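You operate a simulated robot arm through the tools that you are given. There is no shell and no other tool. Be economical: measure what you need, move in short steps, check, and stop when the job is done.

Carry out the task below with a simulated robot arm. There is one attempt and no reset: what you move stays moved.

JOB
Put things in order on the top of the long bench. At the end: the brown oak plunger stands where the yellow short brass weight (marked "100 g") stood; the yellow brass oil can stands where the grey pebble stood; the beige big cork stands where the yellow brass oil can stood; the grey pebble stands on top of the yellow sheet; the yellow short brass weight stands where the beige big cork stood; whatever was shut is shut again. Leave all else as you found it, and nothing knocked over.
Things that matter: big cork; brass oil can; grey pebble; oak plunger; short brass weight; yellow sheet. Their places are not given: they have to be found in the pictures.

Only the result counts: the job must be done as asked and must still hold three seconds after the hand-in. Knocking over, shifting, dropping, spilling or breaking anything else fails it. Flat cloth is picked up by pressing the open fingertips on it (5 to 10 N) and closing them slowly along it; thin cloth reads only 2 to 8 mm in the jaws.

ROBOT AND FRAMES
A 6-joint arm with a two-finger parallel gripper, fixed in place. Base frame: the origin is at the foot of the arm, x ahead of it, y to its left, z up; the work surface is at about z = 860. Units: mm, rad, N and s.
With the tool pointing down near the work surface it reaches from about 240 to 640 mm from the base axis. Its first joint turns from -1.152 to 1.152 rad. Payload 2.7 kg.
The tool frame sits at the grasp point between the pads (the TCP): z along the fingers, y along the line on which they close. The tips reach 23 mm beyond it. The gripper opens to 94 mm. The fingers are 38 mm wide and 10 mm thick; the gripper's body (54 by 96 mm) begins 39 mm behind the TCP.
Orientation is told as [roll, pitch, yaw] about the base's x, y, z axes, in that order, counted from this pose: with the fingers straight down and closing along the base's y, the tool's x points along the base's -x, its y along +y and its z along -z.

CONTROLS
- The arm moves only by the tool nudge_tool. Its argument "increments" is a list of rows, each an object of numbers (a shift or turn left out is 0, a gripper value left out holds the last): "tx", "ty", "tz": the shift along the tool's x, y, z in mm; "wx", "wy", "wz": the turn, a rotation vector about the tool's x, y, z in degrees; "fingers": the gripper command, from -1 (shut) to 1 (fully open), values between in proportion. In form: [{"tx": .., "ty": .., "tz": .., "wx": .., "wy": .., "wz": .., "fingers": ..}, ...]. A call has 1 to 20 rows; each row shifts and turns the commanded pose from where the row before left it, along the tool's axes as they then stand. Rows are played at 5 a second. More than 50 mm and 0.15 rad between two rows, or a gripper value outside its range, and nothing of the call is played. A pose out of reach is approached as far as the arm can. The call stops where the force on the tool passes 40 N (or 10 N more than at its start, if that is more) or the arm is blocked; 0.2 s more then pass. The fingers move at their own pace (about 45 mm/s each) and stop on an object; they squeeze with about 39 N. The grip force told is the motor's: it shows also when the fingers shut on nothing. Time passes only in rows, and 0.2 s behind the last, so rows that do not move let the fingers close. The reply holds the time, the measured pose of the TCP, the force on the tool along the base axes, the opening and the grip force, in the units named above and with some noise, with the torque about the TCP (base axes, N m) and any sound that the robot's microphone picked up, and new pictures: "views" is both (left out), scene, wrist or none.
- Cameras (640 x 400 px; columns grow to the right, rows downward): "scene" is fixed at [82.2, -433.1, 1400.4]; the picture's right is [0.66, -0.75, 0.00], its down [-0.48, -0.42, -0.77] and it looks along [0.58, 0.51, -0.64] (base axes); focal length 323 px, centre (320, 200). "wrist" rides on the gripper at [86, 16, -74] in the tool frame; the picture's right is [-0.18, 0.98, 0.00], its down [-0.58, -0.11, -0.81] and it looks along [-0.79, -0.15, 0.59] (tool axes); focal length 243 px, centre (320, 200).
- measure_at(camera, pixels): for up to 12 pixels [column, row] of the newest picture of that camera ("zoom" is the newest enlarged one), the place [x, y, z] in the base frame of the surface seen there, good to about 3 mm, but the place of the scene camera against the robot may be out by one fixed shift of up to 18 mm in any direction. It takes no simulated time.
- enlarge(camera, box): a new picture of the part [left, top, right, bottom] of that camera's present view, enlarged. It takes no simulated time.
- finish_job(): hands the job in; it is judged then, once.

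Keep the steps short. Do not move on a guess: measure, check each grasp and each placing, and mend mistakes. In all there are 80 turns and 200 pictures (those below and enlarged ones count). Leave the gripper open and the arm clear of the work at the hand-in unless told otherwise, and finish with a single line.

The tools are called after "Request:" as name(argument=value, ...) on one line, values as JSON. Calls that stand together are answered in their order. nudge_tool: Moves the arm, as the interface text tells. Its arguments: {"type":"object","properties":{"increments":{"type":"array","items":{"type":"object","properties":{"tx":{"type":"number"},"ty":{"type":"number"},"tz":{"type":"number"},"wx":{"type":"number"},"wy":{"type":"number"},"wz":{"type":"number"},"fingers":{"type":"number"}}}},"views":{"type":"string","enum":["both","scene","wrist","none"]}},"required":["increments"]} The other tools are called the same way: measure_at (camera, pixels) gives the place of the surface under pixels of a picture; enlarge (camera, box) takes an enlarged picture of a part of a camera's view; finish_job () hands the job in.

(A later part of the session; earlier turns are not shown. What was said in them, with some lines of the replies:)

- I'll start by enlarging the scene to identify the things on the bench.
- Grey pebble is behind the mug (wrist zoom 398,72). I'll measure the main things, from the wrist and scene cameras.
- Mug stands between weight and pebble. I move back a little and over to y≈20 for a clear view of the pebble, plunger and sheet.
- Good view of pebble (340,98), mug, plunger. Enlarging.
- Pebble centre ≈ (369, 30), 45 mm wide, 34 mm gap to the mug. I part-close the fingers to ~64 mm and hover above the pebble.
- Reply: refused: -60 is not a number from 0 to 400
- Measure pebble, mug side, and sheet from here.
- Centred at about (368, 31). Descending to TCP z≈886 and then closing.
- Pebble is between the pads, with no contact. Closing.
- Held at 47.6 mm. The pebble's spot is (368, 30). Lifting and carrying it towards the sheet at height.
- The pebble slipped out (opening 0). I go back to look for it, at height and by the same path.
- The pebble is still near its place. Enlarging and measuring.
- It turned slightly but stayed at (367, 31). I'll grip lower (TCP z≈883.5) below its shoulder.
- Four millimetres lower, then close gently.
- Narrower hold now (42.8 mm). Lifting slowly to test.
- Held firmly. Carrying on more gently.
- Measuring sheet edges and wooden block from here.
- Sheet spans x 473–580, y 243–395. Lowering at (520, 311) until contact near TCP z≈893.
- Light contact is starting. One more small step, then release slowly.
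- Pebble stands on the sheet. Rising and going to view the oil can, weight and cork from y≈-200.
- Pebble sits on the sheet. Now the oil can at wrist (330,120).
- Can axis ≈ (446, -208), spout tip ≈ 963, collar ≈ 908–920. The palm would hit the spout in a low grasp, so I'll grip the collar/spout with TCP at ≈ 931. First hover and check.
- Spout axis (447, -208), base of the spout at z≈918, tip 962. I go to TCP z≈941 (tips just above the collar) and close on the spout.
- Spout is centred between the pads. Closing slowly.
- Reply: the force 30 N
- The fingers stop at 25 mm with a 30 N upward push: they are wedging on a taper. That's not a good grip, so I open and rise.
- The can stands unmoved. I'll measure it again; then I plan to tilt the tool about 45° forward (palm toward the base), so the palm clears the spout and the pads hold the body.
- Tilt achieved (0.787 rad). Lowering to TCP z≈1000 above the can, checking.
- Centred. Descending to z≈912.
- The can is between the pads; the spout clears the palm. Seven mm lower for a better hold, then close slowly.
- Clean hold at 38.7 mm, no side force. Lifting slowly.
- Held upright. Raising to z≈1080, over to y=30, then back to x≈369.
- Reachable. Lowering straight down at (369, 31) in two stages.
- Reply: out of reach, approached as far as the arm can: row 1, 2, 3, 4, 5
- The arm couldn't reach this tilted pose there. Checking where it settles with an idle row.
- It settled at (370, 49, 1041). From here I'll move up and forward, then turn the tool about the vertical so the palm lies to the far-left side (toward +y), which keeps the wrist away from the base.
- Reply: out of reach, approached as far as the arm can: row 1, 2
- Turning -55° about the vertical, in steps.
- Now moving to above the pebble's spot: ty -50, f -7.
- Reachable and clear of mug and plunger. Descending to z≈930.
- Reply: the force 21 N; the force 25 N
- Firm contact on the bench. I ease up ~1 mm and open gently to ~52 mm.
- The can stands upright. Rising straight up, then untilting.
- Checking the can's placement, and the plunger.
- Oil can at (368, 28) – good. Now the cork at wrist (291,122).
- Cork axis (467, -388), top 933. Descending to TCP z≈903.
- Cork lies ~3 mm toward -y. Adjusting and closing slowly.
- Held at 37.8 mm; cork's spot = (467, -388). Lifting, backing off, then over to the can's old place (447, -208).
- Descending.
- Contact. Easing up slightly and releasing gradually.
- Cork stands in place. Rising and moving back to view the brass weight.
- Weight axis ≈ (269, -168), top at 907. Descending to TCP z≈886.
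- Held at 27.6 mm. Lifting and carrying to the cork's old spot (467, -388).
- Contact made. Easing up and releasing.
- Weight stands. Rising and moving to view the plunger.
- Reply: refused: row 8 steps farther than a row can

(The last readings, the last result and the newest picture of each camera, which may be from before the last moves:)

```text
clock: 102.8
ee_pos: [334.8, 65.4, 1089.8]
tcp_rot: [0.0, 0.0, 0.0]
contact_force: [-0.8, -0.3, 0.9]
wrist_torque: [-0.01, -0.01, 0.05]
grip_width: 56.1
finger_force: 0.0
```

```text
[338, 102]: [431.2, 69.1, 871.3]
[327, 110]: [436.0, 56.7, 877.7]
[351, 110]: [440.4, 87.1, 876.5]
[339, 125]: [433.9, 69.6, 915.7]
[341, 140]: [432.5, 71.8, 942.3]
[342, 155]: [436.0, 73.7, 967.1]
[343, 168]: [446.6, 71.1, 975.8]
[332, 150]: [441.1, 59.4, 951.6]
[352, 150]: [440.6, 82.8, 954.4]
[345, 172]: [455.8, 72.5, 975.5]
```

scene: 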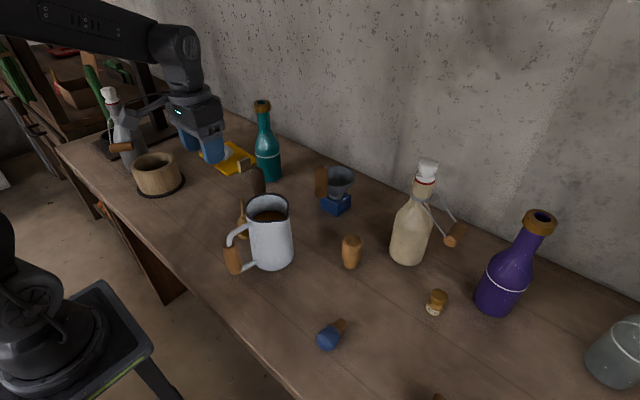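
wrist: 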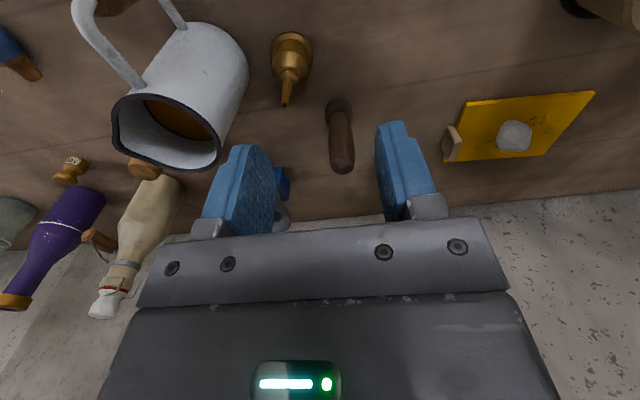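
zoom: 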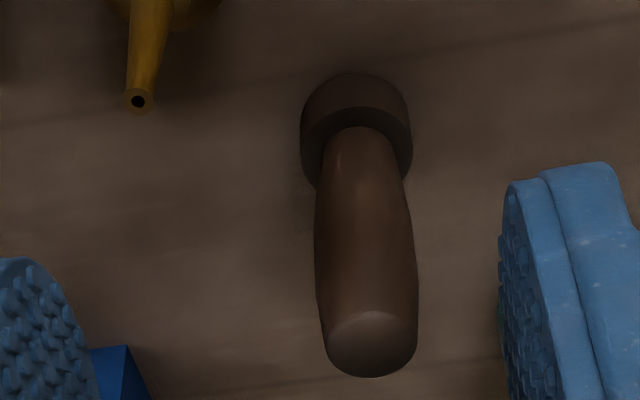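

Plunger axis ≈ (446, 71), top 976. Checking the teal bottle and blue block clearances before going down.

Request:
measure_at(camera="scene", pixels=[[268, 175], [257, 160], [278, 165], [263, 120], [321, 175], [336, 205]])

Request:
nudge_tool(increments=[{"tx": -40, "ty": 2}, {"tx": -40, "ty": 3}, {"tx": -31}, {"tz": 30}, {"tz": 30}, {}], views="both")

```text
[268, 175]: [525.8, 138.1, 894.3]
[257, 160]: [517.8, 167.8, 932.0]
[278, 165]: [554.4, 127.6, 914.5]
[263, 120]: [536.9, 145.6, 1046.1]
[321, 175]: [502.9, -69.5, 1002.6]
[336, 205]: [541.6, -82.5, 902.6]
```

```text
clock: 104.2
ee_pos: [447.0, 70.5, 1029.3]
tcp_rot: [0.001, -0.001, -0.001]
contact_force: [0.0, -0.5, -0.2]
wrist_torque: [0.01, -0.01, 0.02]
grip_width: 56.5
finger_force: 0.1
```

scene: 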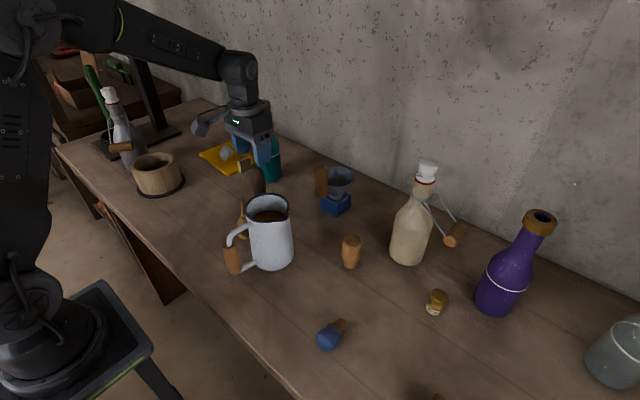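
wrist: 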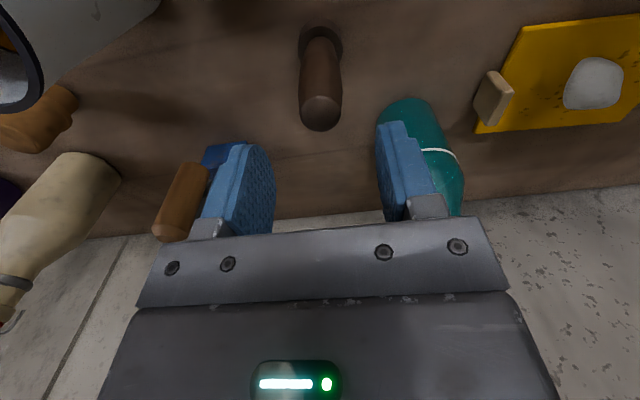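

Clear. Descending to TCP z≈942.

Request:
nudge_tool(increments=[{"tz": 30}, {"tz": 30}, {"tz": 27}, {}], views="wrist")

Request:
measure_at(camera="wrist", pixels=[[318, 120], [318, 150], [318, 180], [318, 210], [300, 170], [335, 170]])

```text
clock: 105.2
ee_pos: [448.1, 69.7, 946.2]
tcp_rot: [0.0, 0.003, -0.001]
contact_force: [0.7, 0.1, -0.2]
wrist_torque: [0.0, -0.02, -0.02]
grip_width: 56.3
finger_force: 0.1
```

wrist: 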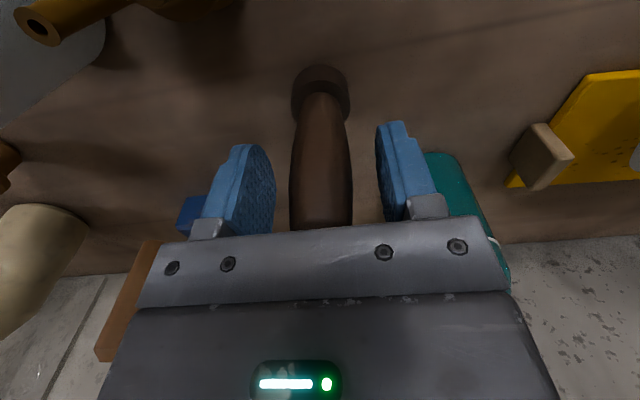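

```text
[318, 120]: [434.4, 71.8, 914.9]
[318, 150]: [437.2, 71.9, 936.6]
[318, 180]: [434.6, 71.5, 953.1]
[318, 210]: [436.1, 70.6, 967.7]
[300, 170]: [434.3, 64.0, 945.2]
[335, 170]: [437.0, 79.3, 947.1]
```

Centred. Closing on the handle.

Request:
nudge_tool(increments=[{"fingers": 0.0}, {"fingers": -0.2}, {"fingers": -0.3}, {"fingers": -0.4}, {"fingers": -1}, {}, {}], views="none")

Request:
nudge_tool(increments=[{"tz": -3}, {"tz": -7}, {"tz": -15}, {"tz": -15}, {}], views="wrist")

```text
clock: 106.8
ee_pos: [446.8, 70.7, 944.9]
tcp_rot: [-0.001, 0.0, 0.001]
contact_force: [-0.5, -0.2, 0.5]
wrist_torque: [-0.02, 0.0, 0.01]
grip_width: 29.2
finger_force: 38.9
```

```text
clock: 108.0
ee_pos: [448.8, 71.0, 981.3]
tcp_rot: [0.0, 0.002, -0.001]
contact_force: [0.0, -0.4, -1.7]
wrist_torque: [0.01, 0.03, -0.01]
grip_width: 29.0
finger_force: 39.0
```

wrist: 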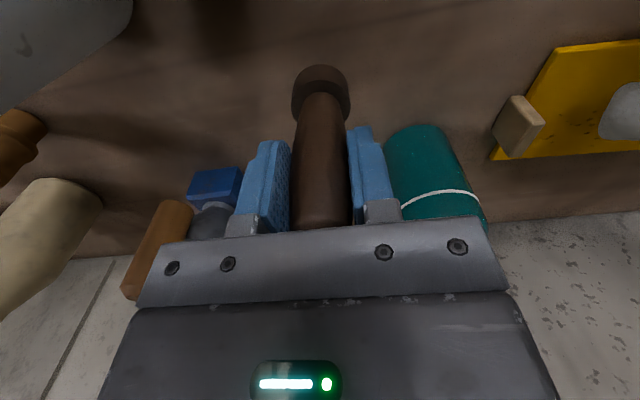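

Held at 29 mm. Lifting to z≈1125 and carrying over to the weight's old place (269, -169).

Request:
nudge_tool(increments=[{"tz": -20}, {"tz": -35}, {"tz": -35}, {"tz": -35}, {"tz": -20}, {"tx": 8, "ty": -15}, {"tx": 15, "ty": -30}, {"tx": 15, "ty": -30}, {"tx": 15, "ty": -30}, {"tx": 15, "ty": -30}, {"tx": 20, "ty": -30}, {"tx": 23, "ty": -25}, {"tx": 23, "ty": -20}, {"tx": 23, "ty": -18}, {"tx": 15, "ty": -10}, {"tx": 8, "ty": -2}, {}], views="both")

```text
clock: 111.6
ee_pos: [268.2, -172.3, 1125.9]
tcp_rot: [0.001, -0.001, 0.001]
contact_force: [-0.9, -0.5, -0.4]
wrist_torque: [-0.01, -0.01, -0.01]
grip_width: 29.1
finger_force: 38.7
```

scene: 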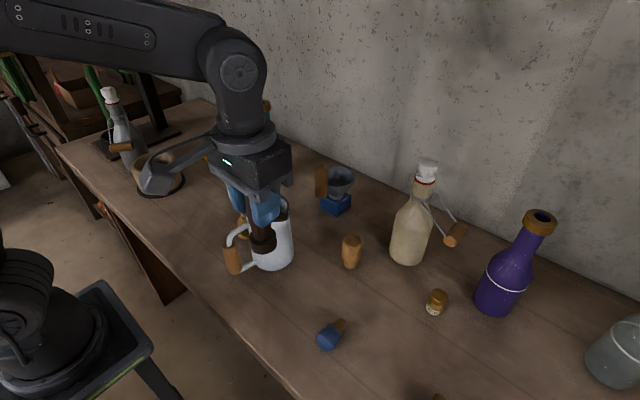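
wrist: 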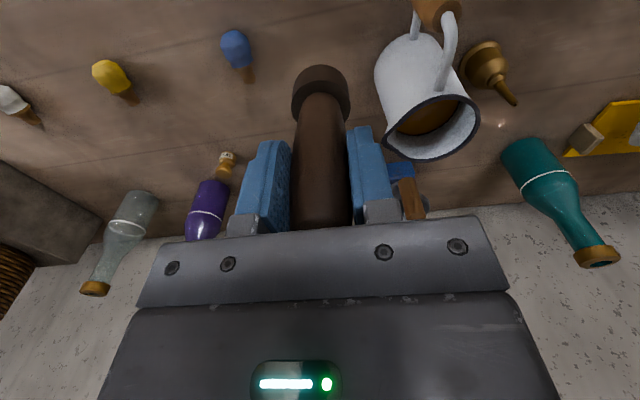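

Descending in stages.

Request:
nudge_tool(increments=[{"tz": 20}, {"tz": 35}, {"tz": 40}, {"tz": 40}, {"tz": 30}, {"tz": 10}, {}], views="both")

Request:
nudge_tool(increments=[{"tz": 1.5}, {}], views="none")

Request:
nudge_tool(increments=[{"tz": 1}, {}], views="none")

```text
clock: 113.2
ee_pos: [265.8, -170.7, 949.2]
tcp_rot: [0.0, -0.001, 0.0]
contact_force: [0.1, 1.0, -0.2]
wrist_torque: [-0.02, 0.01, -0.03]
grip_width: 29.0
finger_force: 38.6
```

scene: 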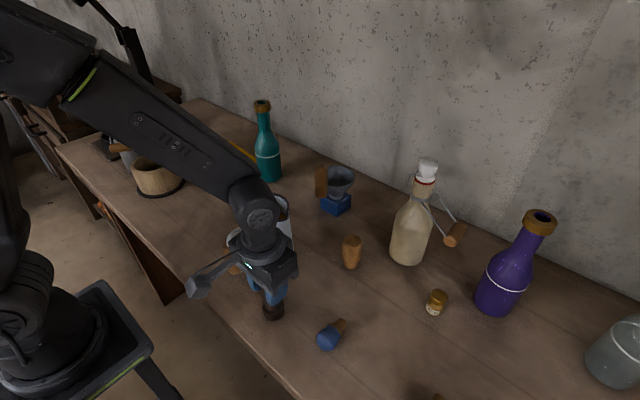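
wrist: 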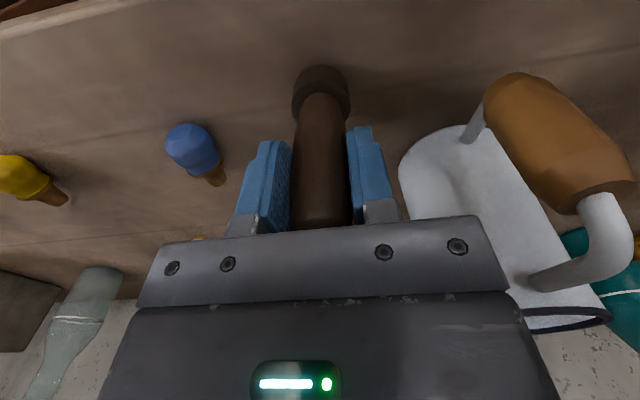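

```text
clock: 113.8
ee_pos: [266.6, -171.5, 949.0]
tcp_rot: [0.0, -0.001, 0.0]
contact_force: [0.6, -0.5, -0.7]
wrist_torque: [-0.01, 0.01, 0.0]
grip_width: 28.7
finger_force: 38.8
```

```text
clock: 114.4
ee_pos: [267.2, -170.9, 948.8]
tcp_rot: [0.0, 0.0, 0.0]
contact_force: [-0.8, -0.6, -1.3]
wrist_torque: [0.02, 0.0, -0.01]
grip_width: 28.9
finger_force: 38.8
```

Request:
nudge_tool(increments=[{"tz": 1}, {"tz": 1}, {}], views="none")

Request:
nudge_tool(increments=[{"tz": 0.8}, {}], views="none")

Request:
nudge_tool(increments=[{"tz": 0.8}, {}], views="none")

```text
clock: 115.2
ee_pos: [267.7, -171.2, 946.2]
tcp_rot: [-0.002, 0.001, 0.0]
contact_force: [0.7, 0.6, -1.5]
wrist_torque: [0.01, -0.01, 0.01]
grip_width: 28.5
finger_force: 38.7
```

```text
clock: 115.8
ee_pos: [267.3, -170.9, 946.5]
tcp_rot: [-0.001, 0.001, 0.001]
contact_force: [-2.4, 0.0, 7.9]
wrist_torque: [0.0, 0.13, -0.05]
grip_width: 28.7
finger_force: 39.0
```

```text
clock: 116.4
ee_pos: [268.0, -171.3, 945.5]
tcp_rot: [-0.001, -0.001, 0.001]
contact_force: [-4.9, 4.0, 22.4]
wrist_torque: [0.34, 0.44, -0.02]
grip_width: 28.8
finger_force: 39.2
```

Firm contact. Easing up and releasing gently.

Request:
nudge_tool(increments=[{"tz": -1}, {}, {"fingers": -0.36}, {"fingers": -0.25}, {"fingers": 0.0}, {"fingers": 0.25}, {}, {}], views="wrist")

```text
clock: 118.2
ee_pos: [267.6, -170.9, 946.8]
tcp_rot: [0.001, 0.001, -0.001]
contact_force: [-0.3, 0.8, 0.8]
wrist_torque: [0.02, 0.03, 0.01]
grip_width: 58.8
finger_force: 0.1
```

wrist: 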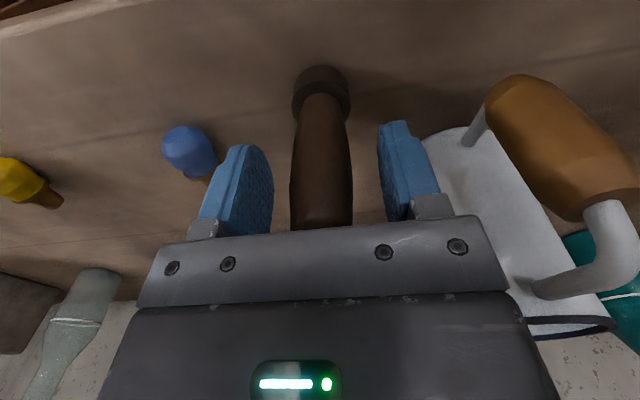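

Plunger stands free. Rising clear and moving back for a final look.

Request:
nudge_tool(increments=[{"tz": -20}, {"tz": -40}, {"tz": -45}, {"tz": -45}, {"tz": -45}, {"ty": 30}, {"ty": 45}, {"ty": 45, "fingers": 1}, {}, {}], views="both")

Request:
measure_at(camera="wrist", pixels=[[320, 60]])

Request:
enlarge(camera="scene", box=[120, 120, 480, 360])

```text
clock: 120.4
ee_pos: [268.6, -51.2, 1140.3]
tcp_rot: [0.001, 0.0, 0.001]
contact_force: [0.1, 0.0, 0.4]
wrist_torque: [-0.05, 0.01, 0.0]
grip_width: 93.8
finger_force: 0.0
```

scene: 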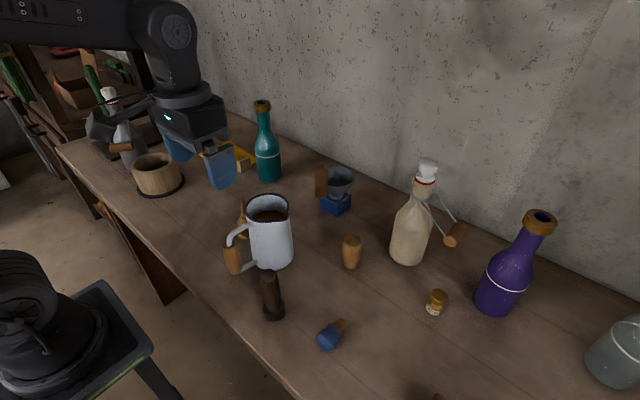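
wrist: 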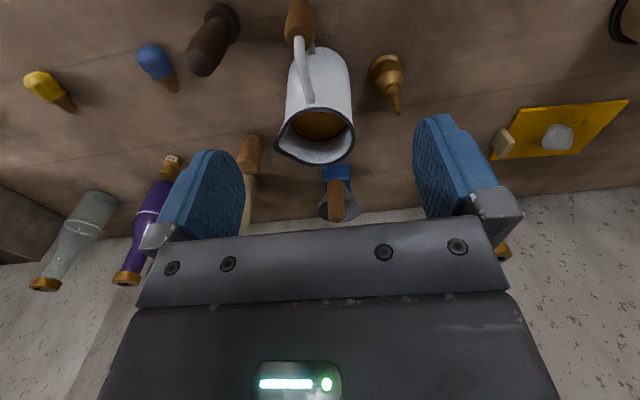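

```text
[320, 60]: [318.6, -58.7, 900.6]
```

```text
1.67 times, centred on (300, 240) of scene
```

zoom: 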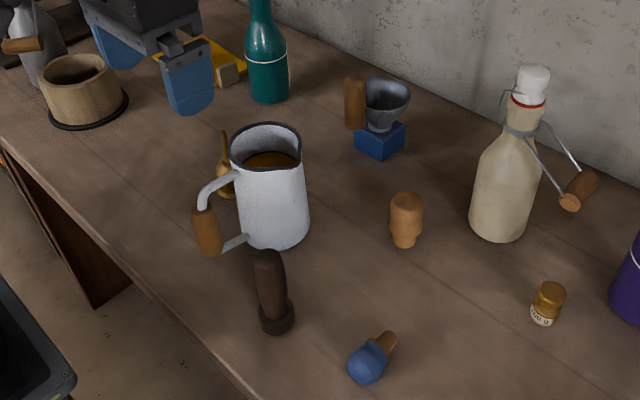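

Everything stands. One last position check of the plunger, cork, weight, can and pebble.

Request:
measure_at(camera="wrist", pixels=[[202, 65], [230, 12], [222, 28], [248, 150], [172, 160], [396, 108], [557, 137], [600, 120], [503, 140]])

Request:
measure_at(camera="scene", pixels=[[352, 240], [439, 293], [269, 274], [273, 312]])

```text
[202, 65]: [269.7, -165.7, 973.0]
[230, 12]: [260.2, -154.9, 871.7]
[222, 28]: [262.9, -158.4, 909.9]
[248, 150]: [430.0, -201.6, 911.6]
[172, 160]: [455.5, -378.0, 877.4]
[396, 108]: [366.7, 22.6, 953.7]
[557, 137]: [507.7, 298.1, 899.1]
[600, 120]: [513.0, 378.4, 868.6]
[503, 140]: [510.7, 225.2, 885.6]
```

```text
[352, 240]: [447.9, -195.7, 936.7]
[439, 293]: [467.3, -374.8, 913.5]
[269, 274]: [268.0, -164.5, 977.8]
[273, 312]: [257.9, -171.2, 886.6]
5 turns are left
```

All the objects are at their target places and upright, and the gripper is open and clear. Handing in.

Request:
finish_job()

```text
The job is handed in.
```

The job is handed in: the plunger, oil can, cork and weight stand in the places you asked for, the pebble is on the yellow sheet, and nothing was knocked over.
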